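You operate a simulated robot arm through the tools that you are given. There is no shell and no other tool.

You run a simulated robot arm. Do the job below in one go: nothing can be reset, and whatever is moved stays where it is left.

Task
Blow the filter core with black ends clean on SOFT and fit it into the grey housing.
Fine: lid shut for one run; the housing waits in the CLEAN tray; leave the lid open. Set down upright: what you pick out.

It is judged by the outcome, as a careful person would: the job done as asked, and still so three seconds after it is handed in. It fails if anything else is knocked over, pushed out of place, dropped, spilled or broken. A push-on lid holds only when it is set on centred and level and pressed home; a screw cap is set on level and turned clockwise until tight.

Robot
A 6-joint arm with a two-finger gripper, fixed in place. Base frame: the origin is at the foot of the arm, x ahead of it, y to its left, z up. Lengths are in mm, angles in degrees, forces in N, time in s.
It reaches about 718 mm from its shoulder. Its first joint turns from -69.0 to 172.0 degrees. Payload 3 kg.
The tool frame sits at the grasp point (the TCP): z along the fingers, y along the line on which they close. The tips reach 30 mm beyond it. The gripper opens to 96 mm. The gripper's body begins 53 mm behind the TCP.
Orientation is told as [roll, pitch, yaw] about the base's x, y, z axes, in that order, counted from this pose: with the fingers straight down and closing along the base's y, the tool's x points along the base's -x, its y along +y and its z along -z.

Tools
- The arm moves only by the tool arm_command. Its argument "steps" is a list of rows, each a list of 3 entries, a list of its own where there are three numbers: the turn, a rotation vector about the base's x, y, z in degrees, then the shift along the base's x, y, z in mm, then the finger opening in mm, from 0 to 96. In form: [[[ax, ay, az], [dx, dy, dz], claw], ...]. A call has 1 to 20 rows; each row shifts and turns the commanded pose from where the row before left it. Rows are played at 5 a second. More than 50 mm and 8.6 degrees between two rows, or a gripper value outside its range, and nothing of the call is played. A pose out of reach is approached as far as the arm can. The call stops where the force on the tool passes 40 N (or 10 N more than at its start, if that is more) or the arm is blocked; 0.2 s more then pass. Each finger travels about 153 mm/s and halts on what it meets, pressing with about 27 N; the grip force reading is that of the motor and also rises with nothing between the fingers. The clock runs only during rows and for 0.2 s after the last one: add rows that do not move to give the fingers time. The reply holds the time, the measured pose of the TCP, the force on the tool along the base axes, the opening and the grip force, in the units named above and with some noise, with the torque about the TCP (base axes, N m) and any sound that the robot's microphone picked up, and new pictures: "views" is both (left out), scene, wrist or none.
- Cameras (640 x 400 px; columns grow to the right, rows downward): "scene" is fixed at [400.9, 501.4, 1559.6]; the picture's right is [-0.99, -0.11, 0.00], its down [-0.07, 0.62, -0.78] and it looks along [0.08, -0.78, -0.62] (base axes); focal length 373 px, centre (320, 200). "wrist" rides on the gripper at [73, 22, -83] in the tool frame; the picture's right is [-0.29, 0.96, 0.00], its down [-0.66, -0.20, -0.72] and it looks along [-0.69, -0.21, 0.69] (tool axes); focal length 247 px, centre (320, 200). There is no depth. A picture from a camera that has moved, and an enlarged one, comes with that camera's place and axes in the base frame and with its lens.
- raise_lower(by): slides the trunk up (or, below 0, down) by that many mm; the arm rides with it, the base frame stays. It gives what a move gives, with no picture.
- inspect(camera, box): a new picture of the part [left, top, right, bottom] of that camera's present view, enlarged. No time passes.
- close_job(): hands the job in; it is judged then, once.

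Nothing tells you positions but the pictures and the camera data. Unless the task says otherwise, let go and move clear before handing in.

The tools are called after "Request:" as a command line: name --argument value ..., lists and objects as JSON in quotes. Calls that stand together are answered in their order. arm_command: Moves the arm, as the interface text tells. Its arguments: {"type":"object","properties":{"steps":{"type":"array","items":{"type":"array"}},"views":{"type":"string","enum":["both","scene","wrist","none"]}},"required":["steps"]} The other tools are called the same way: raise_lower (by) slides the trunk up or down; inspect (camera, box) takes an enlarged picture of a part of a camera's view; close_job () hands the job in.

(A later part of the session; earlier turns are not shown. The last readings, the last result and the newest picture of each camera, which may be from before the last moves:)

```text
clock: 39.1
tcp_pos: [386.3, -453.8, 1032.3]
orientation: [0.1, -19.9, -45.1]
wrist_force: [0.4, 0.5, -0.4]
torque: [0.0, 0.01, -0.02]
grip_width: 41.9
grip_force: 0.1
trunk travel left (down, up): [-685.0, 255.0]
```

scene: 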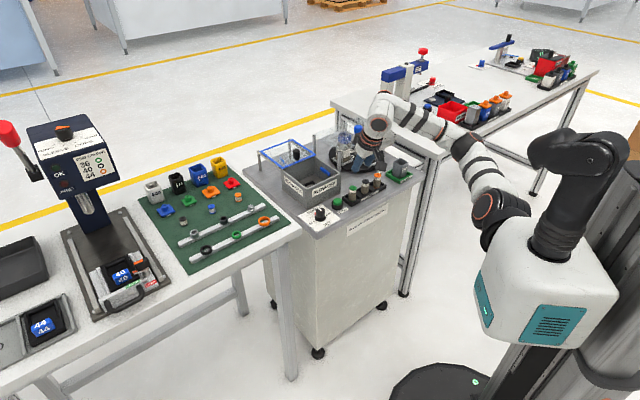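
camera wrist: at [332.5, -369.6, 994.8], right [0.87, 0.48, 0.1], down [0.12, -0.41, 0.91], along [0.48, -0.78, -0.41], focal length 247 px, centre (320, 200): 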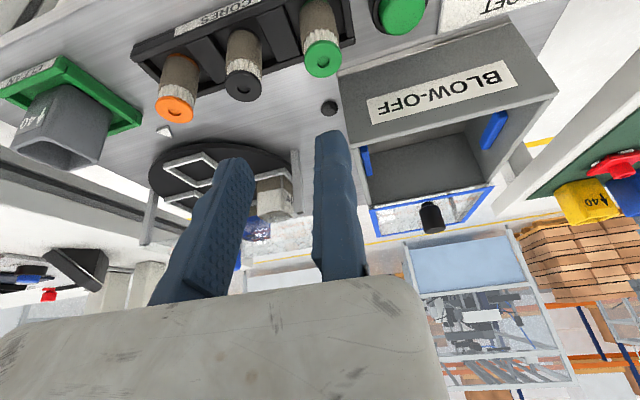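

Request:
arm_command --steps '[[[0, 0, 0], [-5.9, -10.4, -36], 42], [[0, 0, 0], [-5.9, -10.4, -36], 42], [[0, 0, 0], [-5.9, -10.4, -35], 42], [[0, 0, 0], [0, 0, 0], 42]]' --views "both"

Request:
inspect --camera "wrist" --box '[180, 40, 420, 190]'

```text
clock: 40.1
tcp_pos: [399.8, -447.1, 982.3]
orientation: [0.1, -20.1, -45.0]
wrist_force: [-0.2, 0.3, 0.4]
torque: [0.02, -0.01, 0.0]
grip_width: 42.0
grip_force: 0.1
out of reach, approached as far as the arm can: row 1, 2, 3
trunk travel left (down, up): [-685.0, 255.0]
camera wrist: at [346.2, -362.8, 1035.0], right [0.87, 0.48, 0.1], down [0.12, -0.41, 0.91], along [0.48, -0.78, -0.41], focal length 247 px, centre (320, 200)
```

scene: 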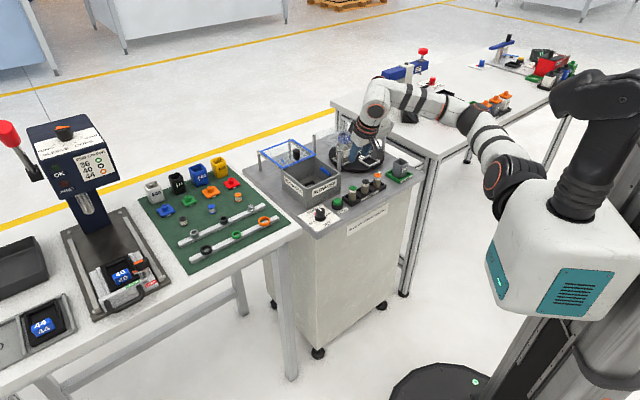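
wrist: 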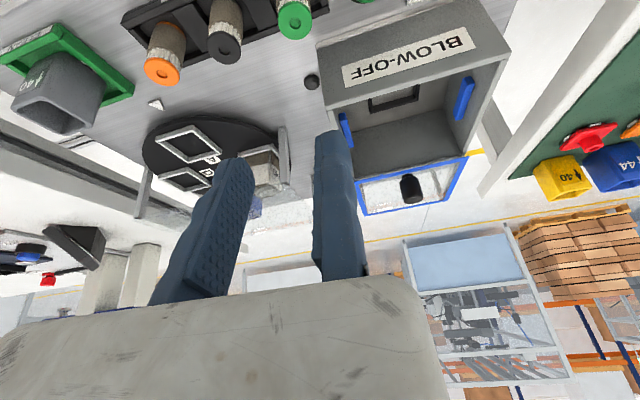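

```text
2.67 times, centred on (300, 115) of wrist
camera zoom: at [346.2, -362.8, 1035.0], right [0.87, 0.48, 0.1], down [0.12, -0.41, 0.91], along [0.48, -0.78, -0.41], focal length 659 px, centre (373, 427)
```

zoom: 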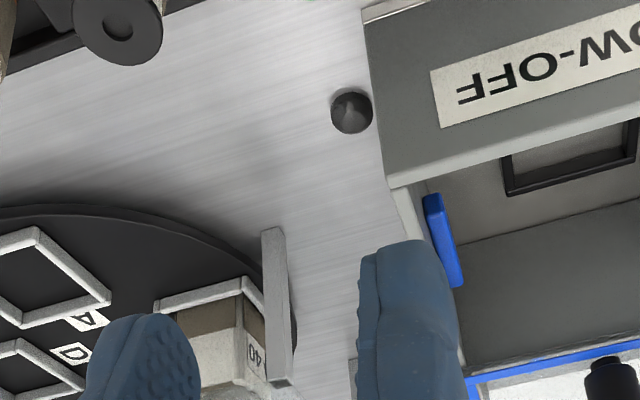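

Request:
arm_command --steps '[[[3.54, 3.54, 0], [0, 0, 5], 42], [[3.54, 3.54, 0], [0, 0, 5], 42], [[3.54, 3.54, 0], [0, 0, 5], 42], [[3.54, 3.54, 0], [0, 0, 5], 42], [[0, 0, 0], [-10, -12, 0], 42], [[0, 0, 0], [-10, -12, 0], 42], [[0, 0, 0], [-10, -12, 0], 42], [[0, 0, 0], [0, 0, 0], 42]]' --views "scene"

```text
clock: 41.9
tcp_pos: [350.4, -470.0, 980.8]
orientation: [0.1, 0.1, -45.0]
wrist_force: [0.7, -0.5, 0.1]
torque: [0.03, -0.04, 0.02]
grip_width: 42.0
grip_force: 0.0
out of reach, approached as far as the arm can: row 3, 4, 6, 7
trunk travel left (down, up): [-685.0, 255.0]
```

scene: 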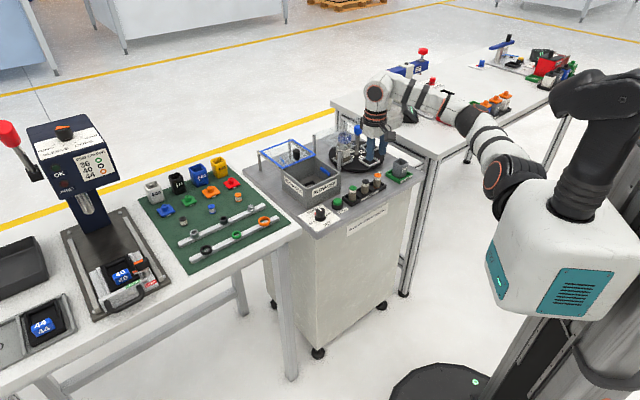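

Request:
inspect --camera "scene" --box '[440, 80, 640, 320]'

Request:
inspect --camera "scene" --box '[350, 70, 560, 230]'

```text
1.67 times, centred on (540, 200) of scene
camera zoom: at [400.9, 501.4, 1559.6], right [-0.99, -0.11, 0.0], down [-0.07, 0.62, -0.78], along [0.08, -0.78, -0.62], focal length 622 px, centre (-47, 200)
```

zoom: 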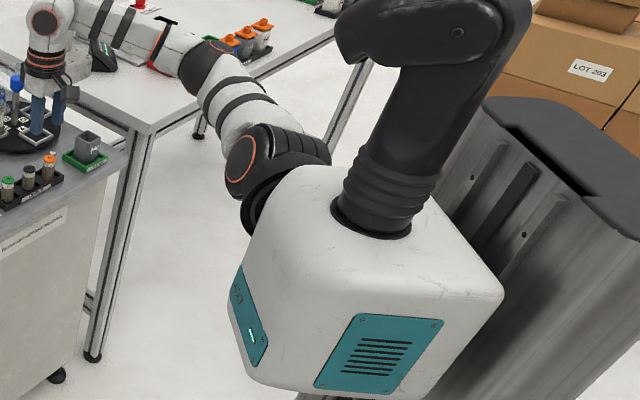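

```text
2.50 times, centred on (455, 150) of scene
camera zoom: at [400.9, 501.4, 1559.6], right [-0.99, -0.11, 0.0], down [-0.07, 0.62, -0.78], along [0.08, -0.78, -0.62], focal length 932 px, centre (-18, 325)
```

zoom: 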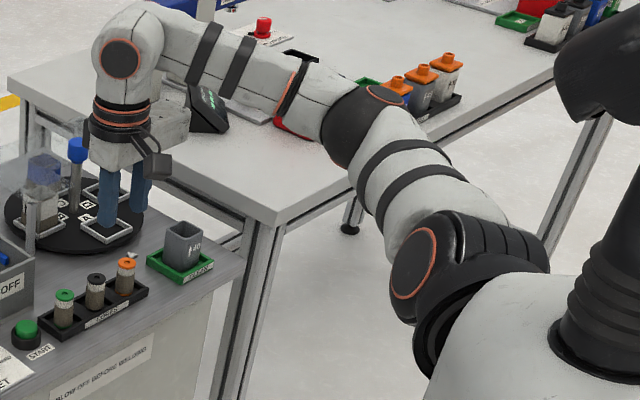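

The trouble is arm posture: the shoulder is mounted sideways, so the spots at low x need the shoulder well above the wrist. I'll raise the trunk to about its starting height and try the core again.

Request:
raise_lower --by 190

```text
clock: 44.0
tcp_pos: [350.0, -470.9, 1170.4]
orientation: [0.0, -0.1, -45.2]
wrist_force: [0.2, -0.3, -1.0]
torque: [-0.02, 0.02, -0.01]
grip_width: 41.9
grip_force: 0.1
trunk travel left (down, up): [-875.0, 65.0]
```

Request:
arm_command --steps '[[[0, 0, 0], [3.7, -2.8, -42], 42], [[0, 0, 0], [3.7, -2.8, -42], 42], [[0, 0, 0], [3.7, -2.8, -42], 42], [[0, 0, 0], [3.7, -2.8, -42], 42], [[0, 0, 0], [3.7, -2.8, -42], 42], [[0, 0, 0], [0, 0, 0], 42]]' --views "both"

```text
clock: 45.4
tcp_pos: [370.2, -484.2, 959.9]
orientation: [0.0, -0.1, -45.1]
wrist_force: [0.2, 0.8, -0.9]
torque: [-0.02, -0.02, -0.01]
grip_width: 42.1
grip_force: 0.1
trunk travel left (down, up): [-875.0, 65.0]
camera wrist: at [333.0, -416.6, 1043.5], right [0.88, 0.47, 0.0], down [0.32, -0.61, 0.72], along [0.34, -0.64, -0.69], focal length 247 px, centre (320, 200)
```

scene: 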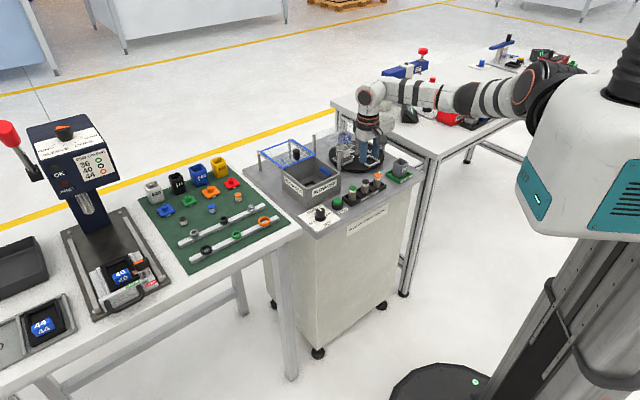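
wrist: 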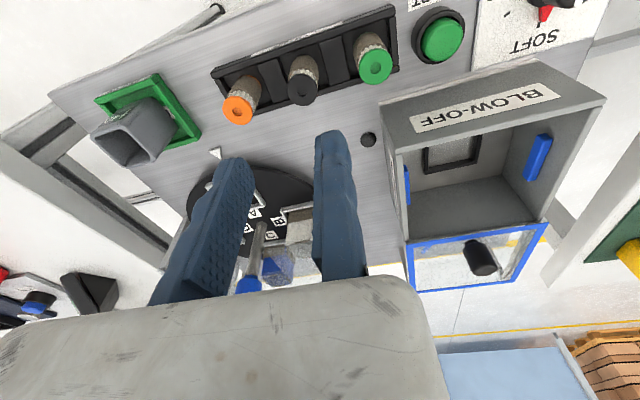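

Request:
inspect --camera "wrist" --box '[200, 20, 420, 140]'

Request:
inspect --camera "wrist" --box '[60, 60, 240, 180]'

Request:
inspect --camera "wrist" --box '[370, 70, 610, 220]'

```text
2.91 times, centred on (310, 80) of wrist
camera zoom: at [333.0, -416.6, 1043.5], right [0.88, 0.47, 0.0], down [0.32, -0.61, 0.72], along [0.34, -0.64, -0.69], focal length 718 px, centre (349, 549)
```

zoom: 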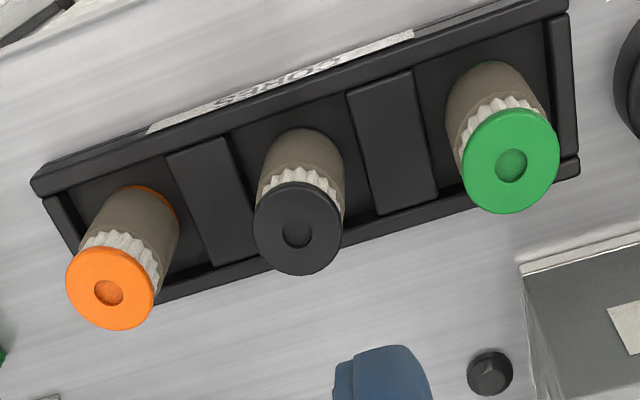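

```text
3.33 times, centred on (150, 120) of wrist
camera zoom: at [333.0, -416.6, 1043.5], right [0.88, 0.47, 0.0], down [0.32, -0.61, 0.72], along [0.34, -0.64, -0.69], focal length 823 px, centre (887, 467)
```

zoom: 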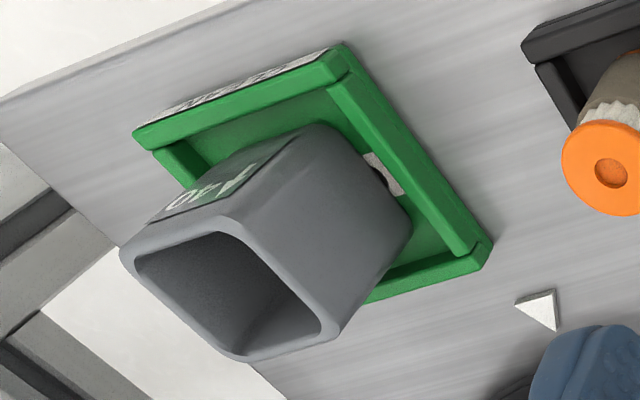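

```text
2.67 times, centred on (490, 145) of wrist
camera zoom: at [333.0, -416.6, 1043.5], right [0.88, 0.47, 0.0], down [0.32, -0.61, 0.72], along [0.34, -0.64, -0.69], focal length 659 px, centre (-133, 347)
```

zoom: 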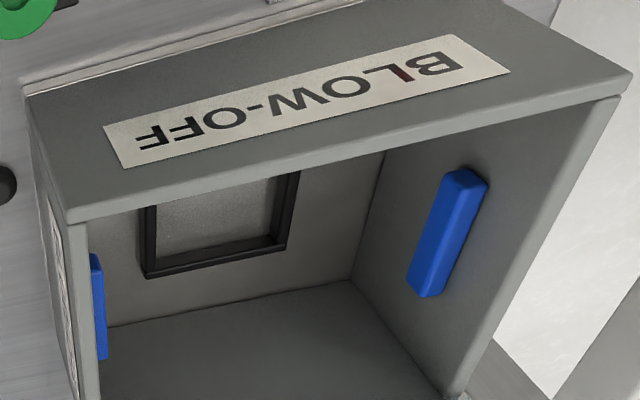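

Request:
arm_command --steps '[[[-4.72, -4.72, 0], [0, 0, -10], 42], [[-4.72, -4.72, 0], [0, 0, -20], 42], [[-4.72, -4.72, 0], [0, 0, -30], 42], [[0, 0, 0], [0, 0, 0], 42]]' --views "both"

Request:
inspect --camera "wrist" --box '[180, 40, 420, 190]'

Request:
inspect --camera "scene" --box '[320, 130, 416, 210]'

```text
clock: 46.4
tcp_pos: [372.0, -485.9, 901.0]
orientation: [0.2, -20.0, -45.1]
wrist_force: [0.1, -0.6, -0.8]
torque: [0.02, 0.0, -0.01]
grip_width: 42.1
grip_force: 0.0
trunk travel left (down, up): [-875.0, 65.0]
camera wrist: at [317.2, -400.8, 951.8], right [0.87, 0.48, 0.1], down [0.12, -0.41, 0.91], along [0.48, -0.78, -0.41], focal length 247 px, centre (320, 200)
```

scene: 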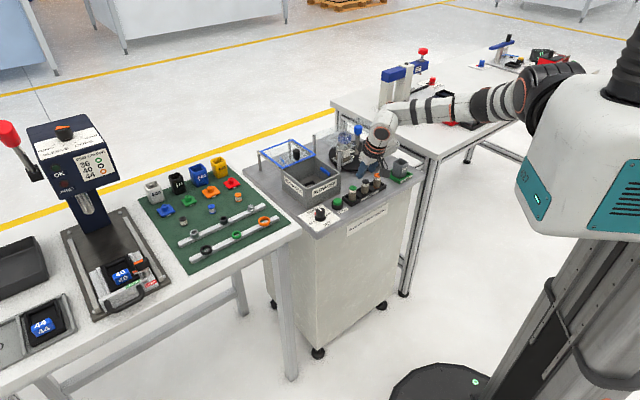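
wrist: 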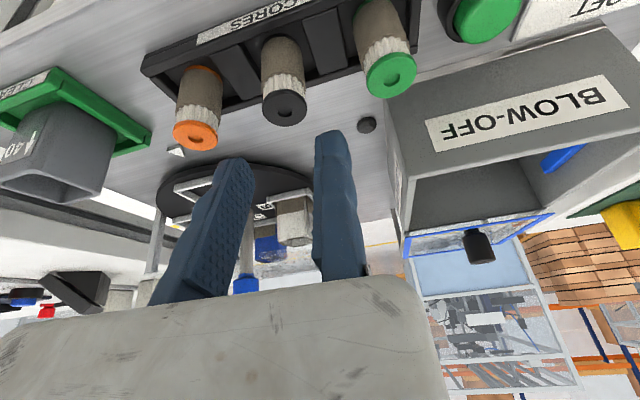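

```text
2.67 times, centred on (300, 115) of wrist
camera zoom: at [317.2, -400.8, 951.8], right [0.87, 0.48, 0.1], down [0.12, -0.41, 0.91], along [0.48, -0.78, -0.41], focal length 659 px, centre (373, 427)
```

zoom: 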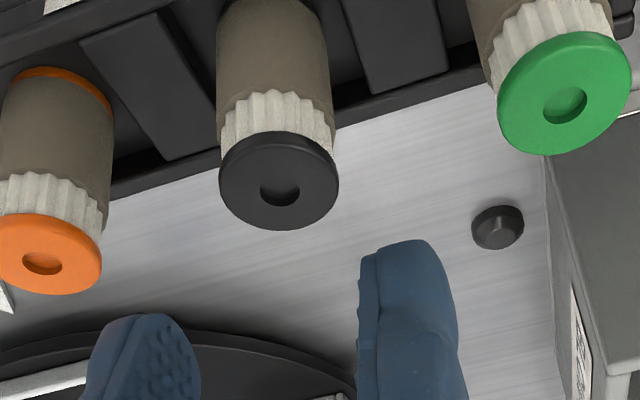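

```text
5.00 times, centred on (368, 170) of scene
camera zoom: at [400.9, 501.4, 1559.6], right [-0.99, -0.11, 0.0], down [-0.07, 0.62, -0.78], along [0.08, -0.78, -0.62], focal length 1865 px, centre (80, 350)
```

zoom: 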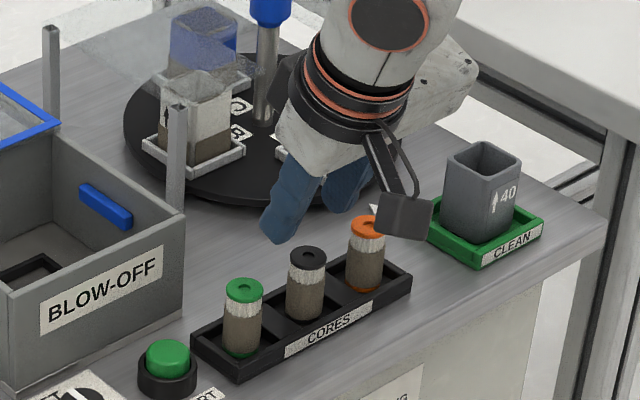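

Request:
arm_command --steps '[[[0, 0, 0], [-2.1, 2.1, -10], 42], [[0, 0, 0], [0, 0, -12], 42], [[0, 0, 0], [0, 0, -12], 42], [[0, 0, 0], [0, 0, 0], 42]]' --views "both"

Request:
inspect --camera "wrist" --box '[180, 40, 420, 190]'

Request:
inspect --camera "scene" --box '[340, 150, 404, 204]'

```text
clock: 47.4
tcp_pos: [367.6, -482.8, 868.2]
orientation: [0.1, -20.0, -45.1]
wrist_force: [0.3, 1.2, -0.7]
torque: [0.01, 0.02, 0.04]
grip_width: 42.2
grip_force: 0.0
trunk travel left (down, up): [-875.0, 65.0]
camera wrist: at [313.9, -399.7, 920.6], right [0.87, 0.48, 0.1], down [0.12, -0.41, 0.91], along [0.48, -0.78, -0.41], focal length 247 px, centre (320, 200)
```

scene: 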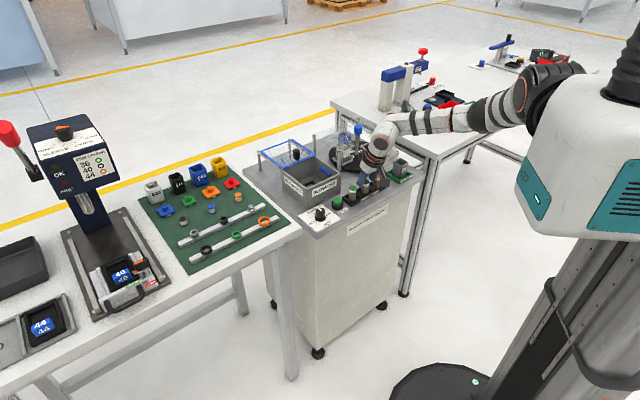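
wrist: 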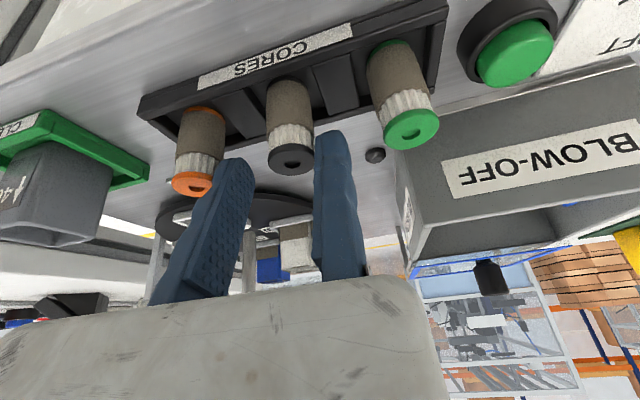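

```text
2.67 times, centred on (300, 115) of wrist
camera zoom: at [313.9, -399.7, 920.6], right [0.87, 0.48, 0.1], down [0.12, -0.41, 0.91], along [0.48, -0.78, -0.41], focal length 659 px, centre (373, 427)
```

zoom: 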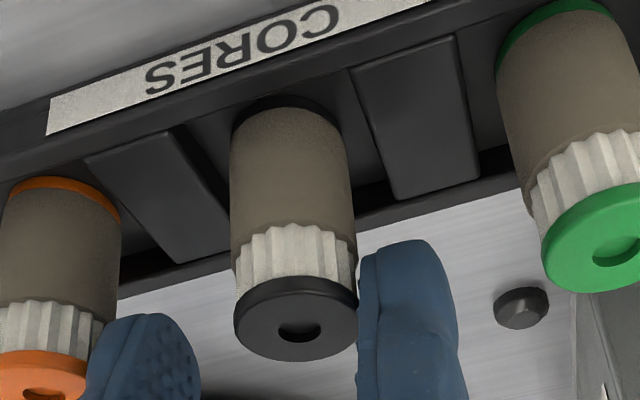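

```text
7.41 times, centred on (372, 177) of scene
camera zoom: at [400.9, 501.4, 1559.6], right [-0.99, -0.11, 0.0], down [-0.07, 0.62, -0.78], along [0.08, -0.78, -0.62], focal length 2763 px, centre (-65, 370)
```

zoom: 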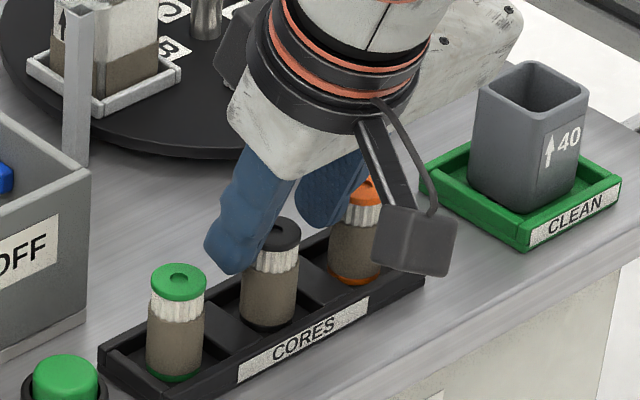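

Request:
arm_command --steps '[[[0, 0, 0], [0, 0, -5], 42], [[0, 0, 0], [0, 0, -5], 42], [[0, 0, 0], [0, 0, 0], 42]]' --views "wrist"

Request:
inspect --camera "wrist" --box '[180, 60, 420, 210]'

Request:
inspect --camera "scene" --box '[340, 150, 404, 204]'

```text
clock: 48.2
tcp_pos: [366.7, -483.0, 856.9]
orientation: [0.0, -20.1, -45.1]
wrist_force: [-0.4, 0.1, 0.1]
torque: [0.0, 0.0, -0.01]
grip_width: 42.1
grip_force: 0.1
trunk travel left (down, up): [-875.0, 65.0]
camera wrist: at [312.6, -398.8, 909.0], right [0.87, 0.48, 0.1], down [0.12, -0.41, 0.91], along [0.48, -0.78, -0.41], focal length 247 px, centre (320, 200)
```

wrist: 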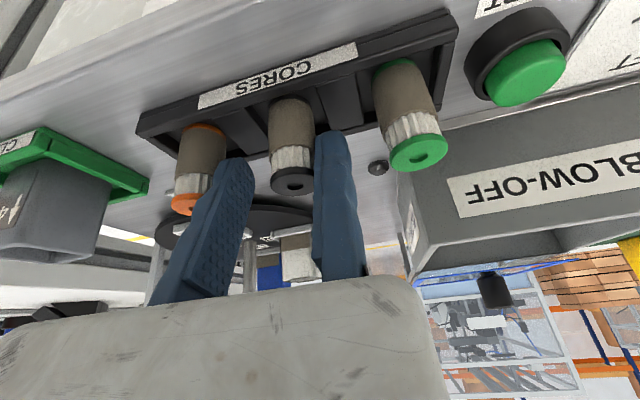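

```text
2.67 times, centred on (300, 135) of wrist
camera zoom: at [312.6, -398.8, 909.0], right [0.87, 0.48, 0.1], down [0.12, -0.41, 0.91], along [0.48, -0.78, -0.41], focal length 659 px, centre (373, 373)
```

zoom: 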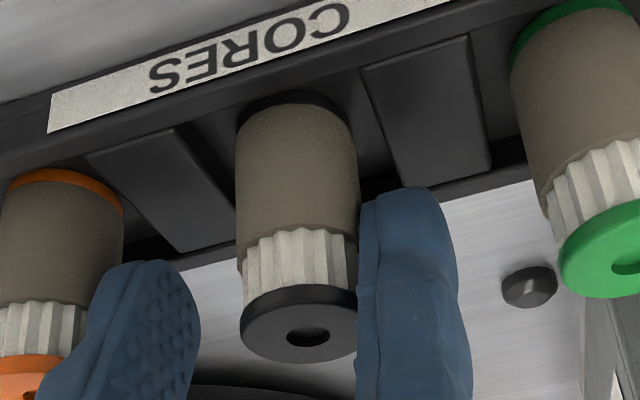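

```text
7.41 times, centred on (372, 177) of scene
camera zoom: at [400.9, 501.4, 1559.6], right [-0.99, -0.11, 0.0], down [-0.07, 0.62, -0.78], along [0.08, -0.78, -0.62], focal length 2763 px, centre (-65, 370)
```

zoom: 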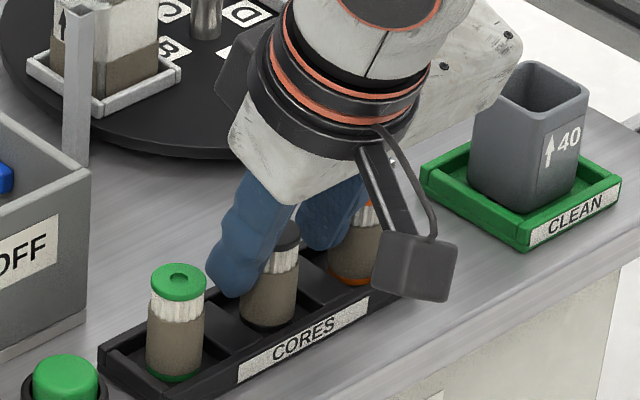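

Request:
arm_command --steps '[[[0, 0, 0], [0, 0, 0], 34], [[0, 0, 0], [0, 0, 0], 28], [[0, 0, 0], [0, 0, 0], 25], [[0, 0, 0], [0, 0, 0], 25]]' --views "wrist"

Request:
inspect --camera "wrist" --box '[180, 60, 420, 210]'

```text
clock: 49.2
tcp_pos: [365.5, -482.7, 856.2]
orientation: [0.1, -20.0, -45.1]
wrist_force: [0.1, -0.1, 0.4]
torque: [-0.01, 0.01, -0.03]
grip_width: 24.8
grip_force: 0.0
trunk travel left (down, up): [-875.0, 65.0]
camera wrist: at [312.6, -398.7, 909.0], right [0.87, 0.48, 0.1], down [0.12, -0.41, 0.91], along [0.48, -0.78, -0.41], focal length 247 px, centre (320, 200)
```

wrist: 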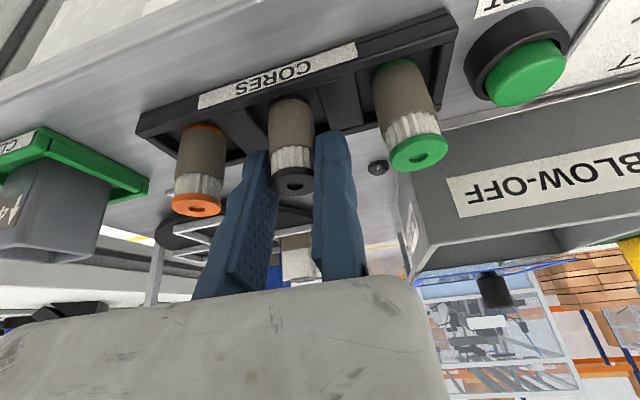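

```text
2.67 times, centred on (300, 135) of wrist
camera zoom: at [312.6, -398.7, 909.0], right [0.87, 0.48, 0.1], down [0.12, -0.41, 0.91], along [0.48, -0.78, -0.41], focal length 659 px, centre (373, 373)
```

zoom: 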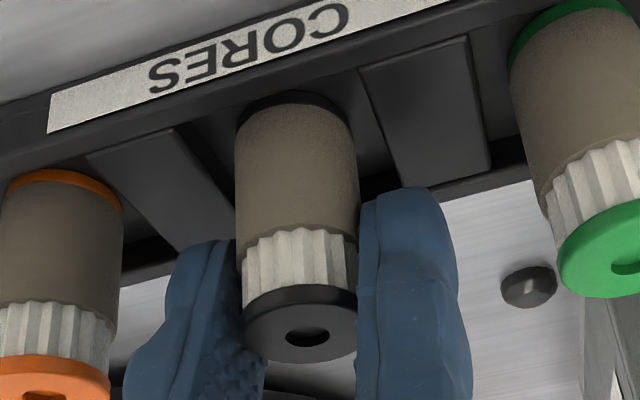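

Request:
arm_command --steps '[[[0, 0, 0], [0, 0, 0], 22], [[0, 0, 0], [0, 0, 0], 19], [[0, 0, 0], [0, 0, 0], 14], [[0, 0, 0], [0, 0, 0], 10], [[0, 0, 0], [0, 0, 0], 10]]' --views "wrist"

Request:
inspect --camera "wrist" --box '[180, 60, 420, 210]'

```text
clock: 50.4
tcp_pos: [366.9, -483.2, 856.8]
orientation: [0.0, -20.0, -45.0]
wrist_force: [0.4, 0.1, 0.6]
torque: [0.04, -0.02, 0.02]
grip_width: 20.6
grip_force: 26.8
trunk travel left (down, up): [-875.0, 65.0]
camera wrist: at [312.6, -398.7, 909.1], right [0.87, 0.48, 0.1], down [0.12, -0.41, 0.91], along [0.48, -0.78, -0.41], focal length 247 px, centre (320, 200)
```

wrist: 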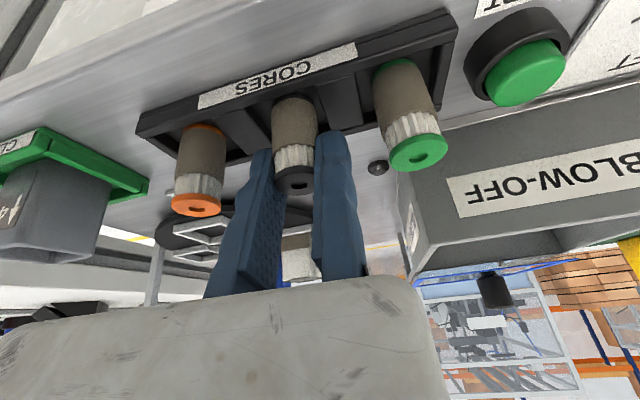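

```text
2.67 times, centred on (300, 135) of wrist
camera zoom: at [312.6, -398.7, 909.1], right [0.87, 0.48, 0.1], down [0.12, -0.41, 0.91], along [0.48, -0.78, -0.41], focal length 659 px, centre (373, 373)
```

zoom: 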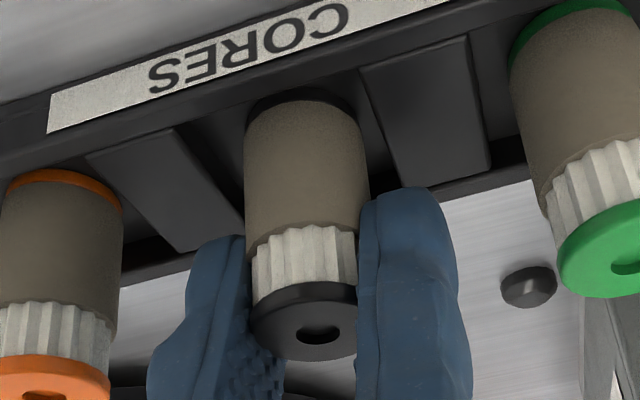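

Request:
inspect --camera "wrist" --box '[260, 120, 350, 200]'

Request:
inspect --camera "scene" --box '[356, 166, 388, 196]'

```text
5.00 times, centred on (305, 160) of wrist
camera zoom: at [312.6, -398.7, 909.1], right [0.87, 0.48, 0.1], down [0.12, -0.41, 0.91], along [0.48, -0.78, -0.41], focal length 1235 px, centre (395, 400)
```

zoom: 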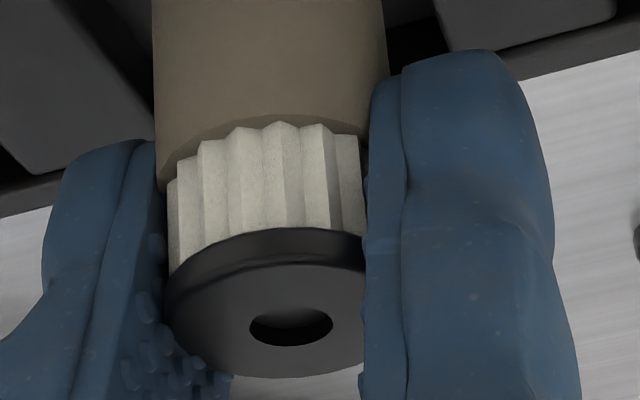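

```text
13.33 times, centred on (372, 181) of scene
camera zoom: at [400.9, 501.4, 1559.6], right [-0.99, -0.11, 0.0], down [-0.07, 0.62, -0.78], along [0.08, -0.78, -0.62], focal length 4973 px, centre (-373, 453)
```

zoom: 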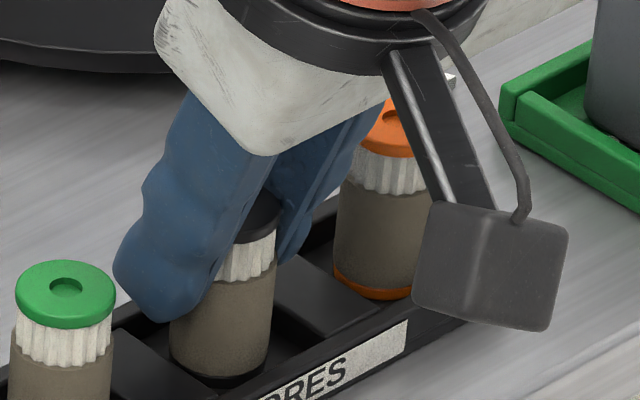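

The core's rings are 20.6 mm wide and gripped. I'll regrip a little higher and more centred so the gripper body clears the box rim later.

Request:
arm_command --steps '[[[0, 0, 0], [0, 0, 0], 30], [[0, 0, 0], [0, 0, 0], 32], [[0, 0, 0], [-2.6, 2.6, 6], 32], [[0, 0, 0], [0, 0, 0], 32], [[0, 0, 0], [0, 0, 0], 24], [[0, 0, 0], [0, 0, 0], 18], [[0, 0, 0], [0, 0, 0], 10], [[0, 0, 0], [0, 0, 0], 10]]' --views "wrist"

Request:
inspect --camera "wrist" --box '[230, 100, 370, 220]'

```text
clock: 52.2
tcp_pos: [363.6, -479.6, 863.9]
orientation: [0.1, -20.0, -45.1]
wrist_force: [0.6, 0.2, 0.2]
torque: [-0.04, 0.01, -0.03]
grip_width: 20.7
grip_force: 27.1
trunk travel left (down, up): [-875.0, 65.0]
camera wrist: at [310.3, -395.7, 915.7], right [0.87, 0.48, 0.1], down [0.12, -0.41, 0.91], along [0.48, -0.78, -0.41], focal length 247 px, centre (320, 200)
```

wrist: 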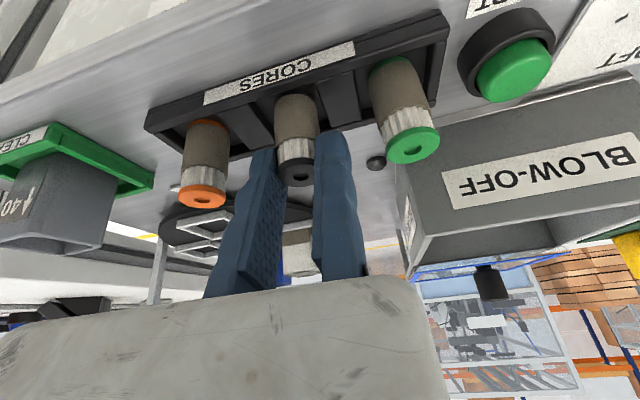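

```text
3.33 times, centred on (300, 160) of wrist
camera zoom: at [310.3, -395.7, 915.7], right [0.87, 0.48, 0.1], down [0.12, -0.41, 0.91], along [0.48, -0.78, -0.41], focal length 823 px, centre (387, 333)
```

zoom: 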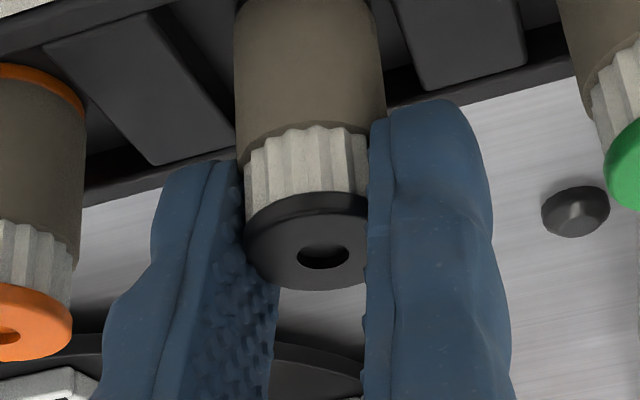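

Request:
arm_command --steps '[[[0, 0, 0], [0, 0, 5], 10], [[0, 0, 0], [0, 0, 10], 10], [[0, 0, 0], [0, 0, 25], 10], [[0, 0, 0], [0, 0, 40], 10], [[0, 0, 0], [0, 0, 0], 10]]' --views "both"

Request:
inspect --camera "scene" --box '[330, 110, 410, 200]'

Request:
inspect --camera "wrist" --box '[200, 60, 400, 220]'

```text
clock: 53.4
tcp_pos: [367.4, -476.8, 943.2]
orientation: [0.1, -20.1, -45.2]
wrist_force: [0.0, -0.6, -0.5]
torque: [-0.02, 0.0, -0.03]
grip_width: 20.8
grip_force: 27.2
trunk travel left (down, up): [-875.0, 65.0]
camera wrist: at [312.5, -393.3, 995.4], right [0.87, 0.48, 0.1], down [0.12, -0.41, 0.91], along [0.48, -0.78, -0.41], focal length 247 px, centre (320, 200)
```

scene: 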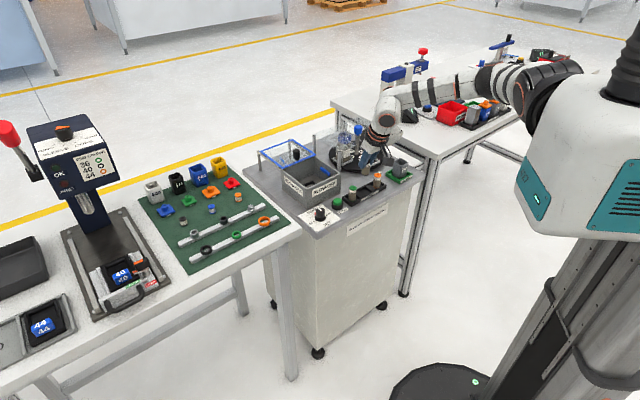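
wrist: 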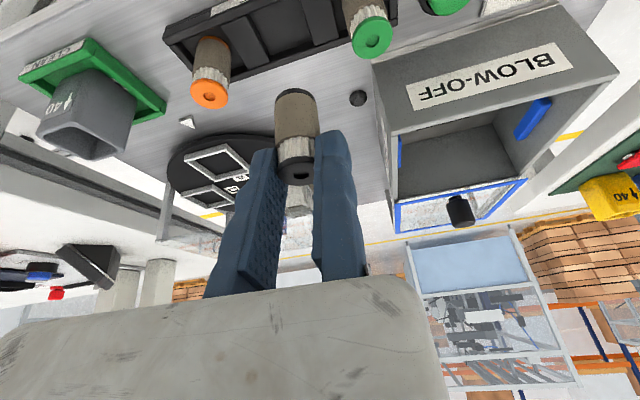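

```text
4.44 times, centred on (370, 155) of scene
camera zoom: at [400.9, 501.4, 1559.6], right [-0.99, -0.11, 0.0], down [-0.07, 0.62, -0.78], along [0.08, -0.78, -0.62], focal length 1658 px, centre (98, 400)
```

zoom: 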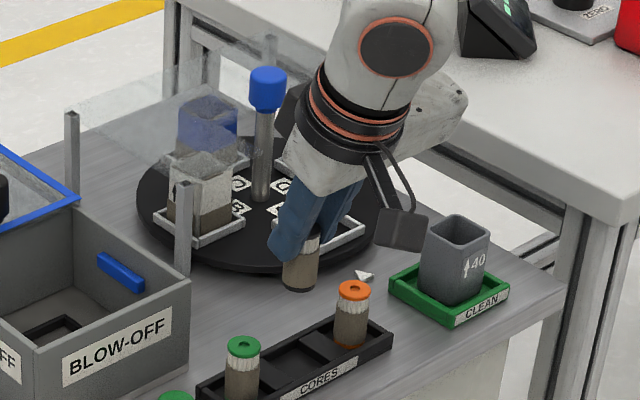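

```text
2.50 times, centred on (300, 140) of wrist
camera zoom: at [312.5, -393.3, 995.4], right [0.87, 0.48, 0.1], down [0.12, -0.41, 0.91], along [0.48, -0.78, -0.41], focal length 617 px, centre (370, 350)
```

zoom: 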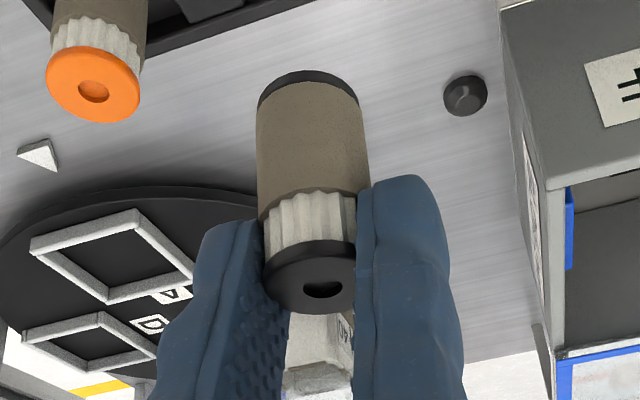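

The black core is lifted, upright. I'll carry it up and across, then lower the trunk so I can reach into the box.

Request:
arm_command --steps '[[[0, 0, 0], [0, 0, 40], 10], [[0, 0, 0], [14, 11, 36], 10], [[0, 0, 0], [14, 11, 36], 10], [[0, 0, 0], [14, 11, 36], 10], [[0, 0, 0], [14, 11, 36], 10], [[0, 0, 0], [14, 11, 36], 10], [[0, 0, 0], [0, 0, 0], 10]]' --views "scene"

```text
clock: 55.0
tcp_pos: [441.0, -420.5, 1151.0]
orientation: [0.0, -20.0, -45.1]
wrist_force: [0.5, 0.4, -0.7]
torque: [0.03, 0.0, 0.01]
grip_width: 20.7
grip_force: 27.0
out of reach, approached as far as the arm can: row 1, 2
trunk travel left (down, up): [-875.0, 65.0]
```

scene: 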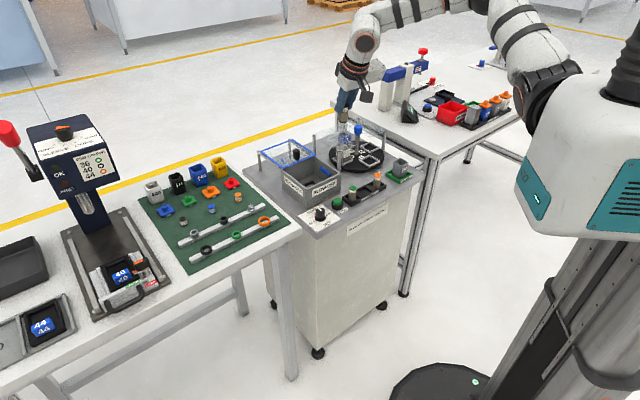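

Request:
raise_lower --by -190

```text
clock: 57.0
tcp_pos: [440.6, -419.1, 961.6]
orientation: [0.1, -19.9, -45.1]
wrist_force: [-0.4, 0.1, -0.1]
torque: [-0.01, 0.02, 0.05]
grip_width: 20.9
grip_force: 27.0
trunk travel left (down, up): [-685.0, 255.0]
```

Request:
arm_command --steps '[[[0, 0, 0], [10, -6, 12], 10], [[0, 0, 0], [32, -19, 0], 10], [[0, 0, 0], [32, -19, 0], 10], [[0, 0, 0], [30.8, -19.2, 0], 10], [[0, 0, 0], [0, 0, 0], 10]]' --views "both"

Request:
inspect --camera "wrist" --box '[200, 0, 440, 180]'

Request:
inspect --camera "scene" --box '[260, 120, 356, 200]'

```text
clock: 58.2
tcp_pos: [544.4, -480.9, 973.2]
orientation: [0.1, -20.1, -45.0]
wrist_force: [-0.2, 0.3, 0.4]
torque: [0.0, -0.04, 0.0]
grip_width: 20.9
grip_force: 26.9
trunk travel left (down, up): [-685.0, 255.0]
camera wrist: at [489.4, -397.8, 1025.3], right [0.87, 0.48, 0.1], down [0.12, -0.41, 0.91], along [0.48, -0.78, -0.41], focal length 247 px, centre (320, 200)
```

scene: 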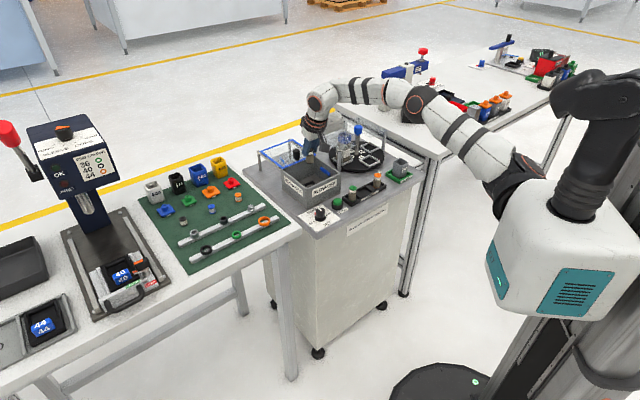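
wrist: 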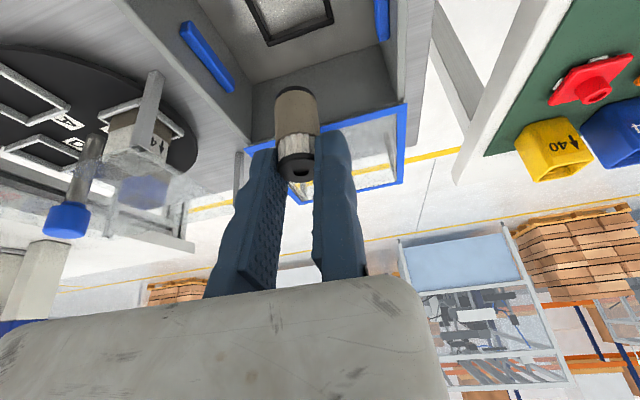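

```text
2.22 times, centred on (320, 90) of wrist
camera zoom: at [489.4, -397.8, 1025.3], right [0.87, 0.48, 0.1], down [0.12, -0.41, 0.91], along [0.48, -0.78, -0.41], focal length 549 px, centre (320, 444)
```

zoom: 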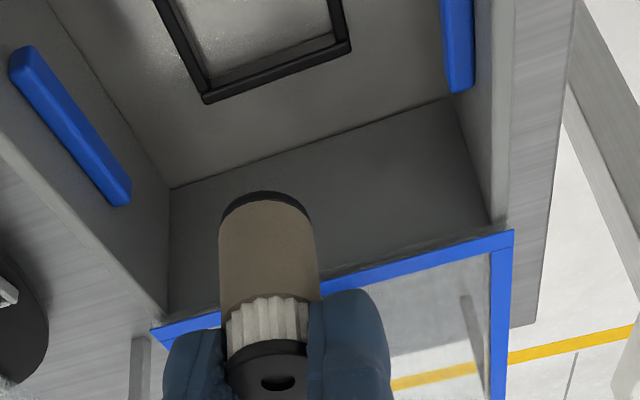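

```text
5.00 times, centred on (308, 160) of scene
camera zoom: at [400.9, 501.4, 1559.6], right [-0.99, -0.11, 0.0], down [-0.07, 0.62, -0.78], along [0.08, -0.78, -0.62], focal length 1865 px, centre (380, 400)
```

zoom: 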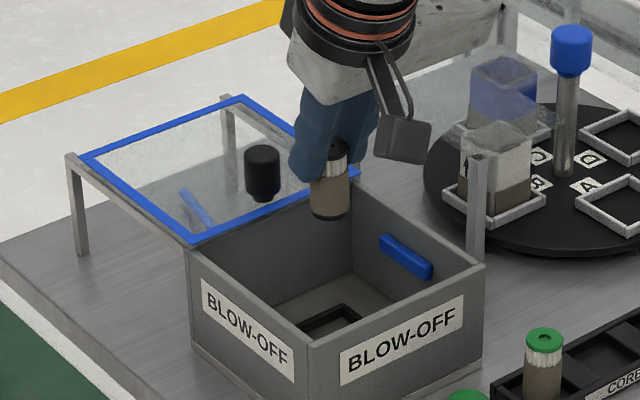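

Request:
arm_command --steps '[[[0, 0, 0], [1, -2, -25], 10], [[0, 0, 0], [0, 0, -30], 10], [[0, 0, 0], [0, 0, -25], 10], [[0, 0, 0], [0, 0, 0], 10]]' --views "both"

Request:
inspect --camera "wrist" --box '[180, 40, 420, 220]'

Request:
inspect --camera "scene" --box '[270, 130, 350, 200]'

```text
clock: 59.2
tcp_pos: [539.3, -481.5, 893.6]
orientation: [0.1, -20.0, -45.2]
wrist_force: [-1.0, 0.6, -1.0]
torque: [0.0, -0.02, 0.0]
grip_width: 21.0
grip_force: 27.3
out of reach, approached as far as the arm can: row 3
trunk travel left (down, up): [-685.0, 255.0]
camera wrist: at [486.0, -398.5, 946.4], right [0.87, 0.48, 0.1], down [0.12, -0.41, 0.91], along [0.48, -0.78, -0.41], focal length 247 px, centre (320, 200)
```

scene: 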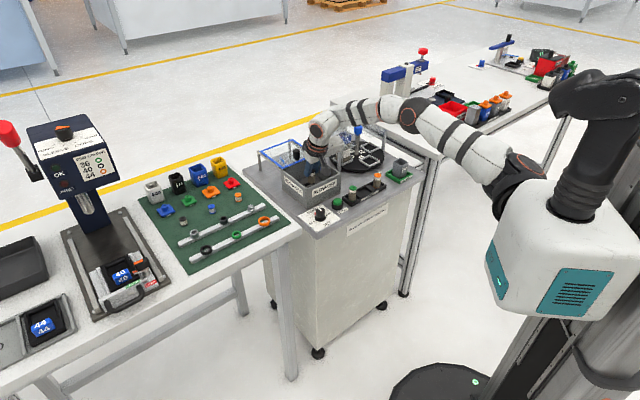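
wrist: 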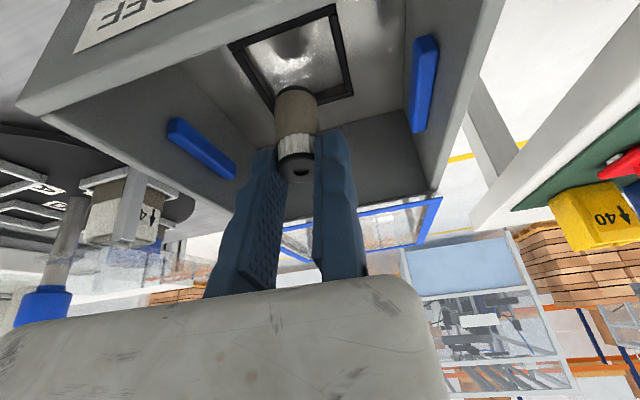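

```text
2.22 times, centred on (300, 130) of wrist
camera zoom: at [486.0, -398.5, 946.4], right [0.87, 0.48, 0.1], down [0.12, -0.41, 0.91], along [0.48, -0.78, -0.41], focal length 549 px, centre (364, 356)
```

zoom: 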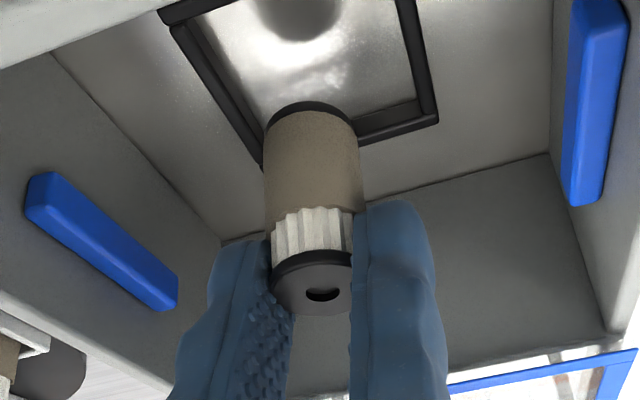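

```text
5.71 times, centred on (310, 165) of scene
camera zoom: at [400.9, 501.4, 1559.6], right [-0.99, -0.11, 0.0], down [-0.07, 0.62, -0.78], along [0.08, -0.78, -0.62], focal length 2131 px, centre (377, 400)
```

zoom: 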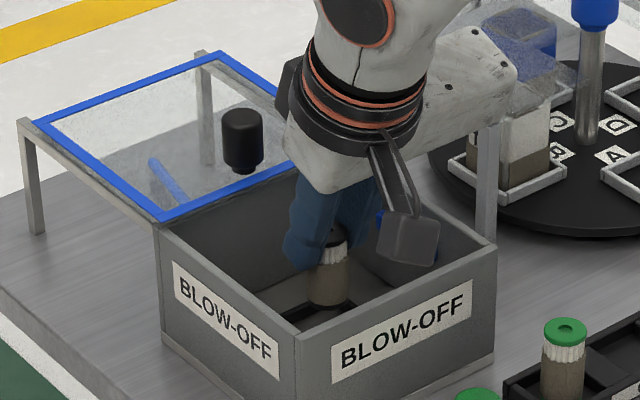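

The core is inside the box above the nest and in plan already within it, but the arm is fully stretched. I'll set it down by lowering the trunk in small steps and watching the force.

Request:
raise_lower --by -20

Request:
inspect --camera "wrist" --box '[180, 40, 420, 220]'

Request:
inspect --camera "scene" --box '[270, 130, 350, 200]'

```text
clock: 59.9
tcp_pos: [540.7, -482.0, 874.1]
orientation: [0.1, -20.1, -45.1]
wrist_force: [-0.1, 0.4, 0.3]
torque: [-0.01, -0.02, -0.02]
grip_width: 20.8
grip_force: 27.3
trunk travel left (down, up): [-665.0, 275.0]
```

```text
2.22 times, centred on (300, 130) of wrist
camera zoom: at [486.0, -398.4, 926.7], right [0.87, 0.48, 0.1], down [0.12, -0.41, 0.91], along [0.48, -0.78, -0.41], focal length 549 px, centre (364, 356)
```

zoom: 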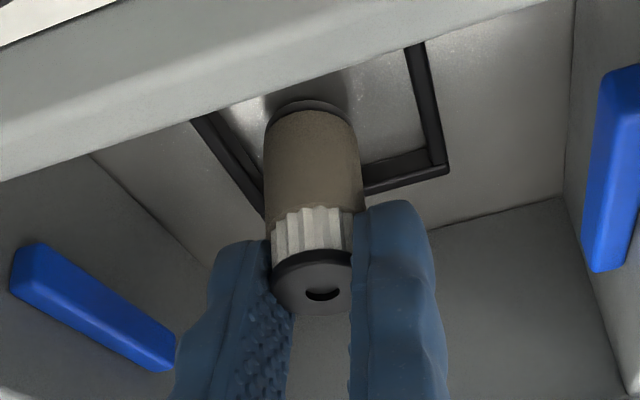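

```text
5.71 times, centred on (310, 165) of scene
camera zoom: at [400.9, 501.4, 1559.6], right [-0.99, -0.11, 0.0], down [-0.07, 0.62, -0.78], along [0.08, -0.78, -0.62], focal length 2131 px, centre (377, 400)
```

zoom: 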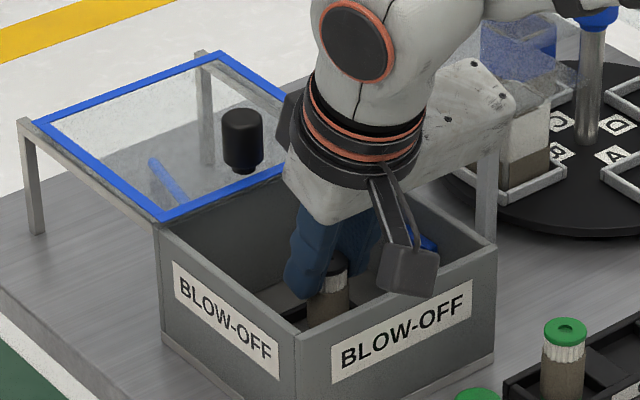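

Request:
raise_lower --by -6

```text
clock: 60.5
tcp_pos: [540.3, -483.7, 869.2]
orientation: [0.1, -20.2, -45.1]
wrist_force: [-0.8, -0.2, 1.3]
torque: [0.01, 0.04, 0.0]
grip_width: 20.7
grip_force: 26.9
trunk travel left (down, up): [-659.0, 281.0]
```

Request:
raise_lower --by -3

Request:
inspect --camera "wrist" --box '[180, 40, 420, 220]'

```text
clock: 61.0
tcp_pos: [539.0, -482.4, 867.5]
orientation: [0.1, -20.4, -45.0]
wrist_force: [1.5, -1.0, 8.2]
torque: [-0.12, -0.13, 0.03]
grip_width: 20.7
grip_force: 26.7
trunk travel left (down, up): [-656.0, 284.0]
```

```text
2.22 times, centred on (300, 130) of wrist
camera zoom: at [485.6, -397.9, 919.4], right [0.87, 0.48, 0.1], down [0.11, -0.41, 0.91], along [0.48, -0.78, -0.41], focal length 549 px, centre (364, 356)
```

zoom: 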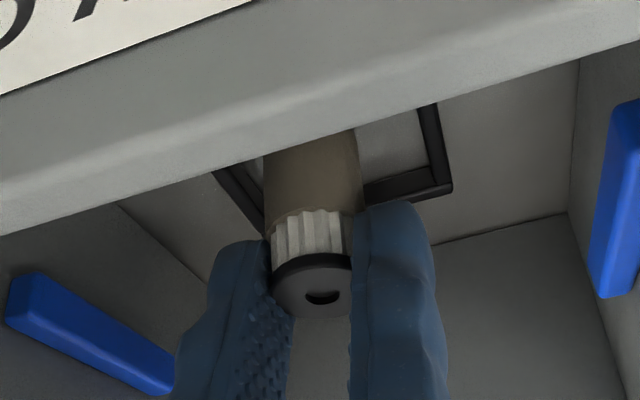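

Light contact: the core bottom is on the box floor inside the nest. I'll release, ease the fixed finger off and rise straight up.

Request:
arm_command --steps '[[[0, 0, 0], [0, 0, 0], 24], [[0, 0, 0], [0, 0, 0], 30], [[0, 0, 0], [0, 0, 0], 34], [[0, 0, 0], [1.4, 1.4, 0], 34], [[0, 0, 0], [0, 0, 0], 34]]' --views "wrist"

Request:
inspect --camera "wrist" --box '[180, 40, 420, 220]'

```text
clock: 62.2
tcp_pos: [541.5, -480.8, 865.4]
orientation: [0.1, -20.0, -45.0]
wrist_force: [-0.2, -0.6, -0.4]
torque: [0.0, 0.03, -0.01]
grip_width: 34.0
grip_force: 0.0
trunk travel left (down, up): [-656.0, 284.0]
camera wrist: at [487.2, -396.7, 917.7], right [0.87, 0.48, 0.1], down [0.12, -0.41, 0.91], along [0.48, -0.78, -0.41], focal length 247 px, centre (320, 200)
```

wrist: 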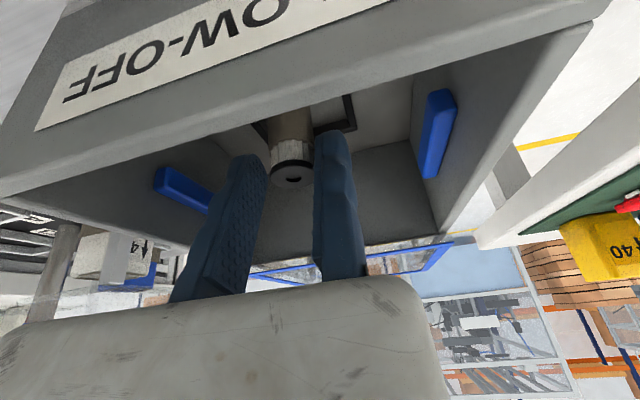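

```text
2.22 times, centred on (300, 130) of wrist
camera zoom: at [487.2, -396.7, 917.7], right [0.87, 0.48, 0.1], down [0.12, -0.41, 0.91], along [0.48, -0.78, -0.41], focal length 549 px, centre (364, 356)
```

zoom: 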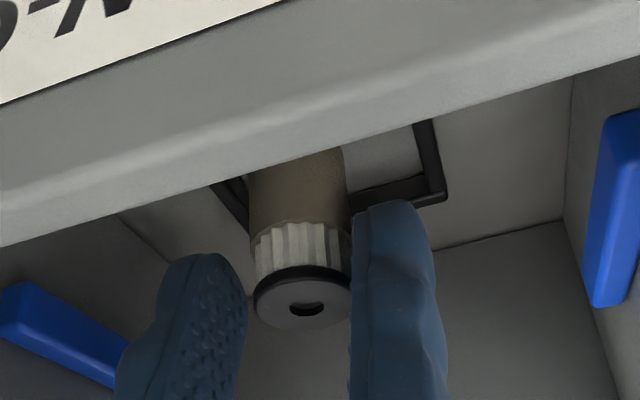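

Request:
raise_lower --by 100

Request:
inspect --camera "wrist" --box '[200, 0, 440, 180]'

Request:
inspect --camera "scene" --box '[260, 120, 356, 200]'

```text
clock: 63.5
tcp_pos: [541.2, -480.6, 964.5]
orientation: [0.1, -20.2, -45.0]
wrist_force: [0.5, -0.2, 0.4]
torque: [-0.01, -0.02, 0.01]
grip_width: 33.9
grip_force: 0.0
trunk travel left (down, up): [-756.0, 184.0]
```

```text
2.22 times, centred on (320, 90) of wrist
camera zoom: at [487.3, -396.8, 1017.6], right [0.87, 0.48, 0.1], down [0.12, -0.41, 0.91], along [0.48, -0.78, -0.41], focal length 549 px, centre (320, 444)
```

zoom: 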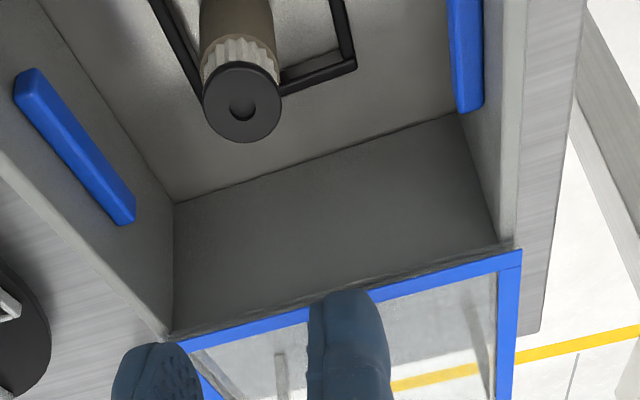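

```text
5.00 times, centred on (308, 160) of scene
camera zoom: at [400.9, 501.4, 1559.6], right [-0.99, -0.11, 0.0], down [-0.07, 0.62, -0.78], along [0.08, -0.78, -0.62], focal length 1865 px, centre (380, 400)
```

zoom: 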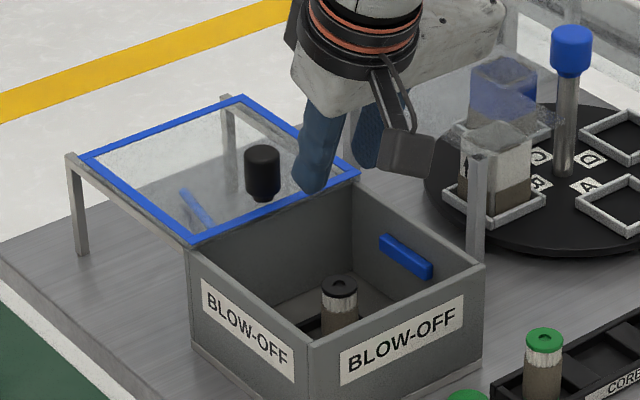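

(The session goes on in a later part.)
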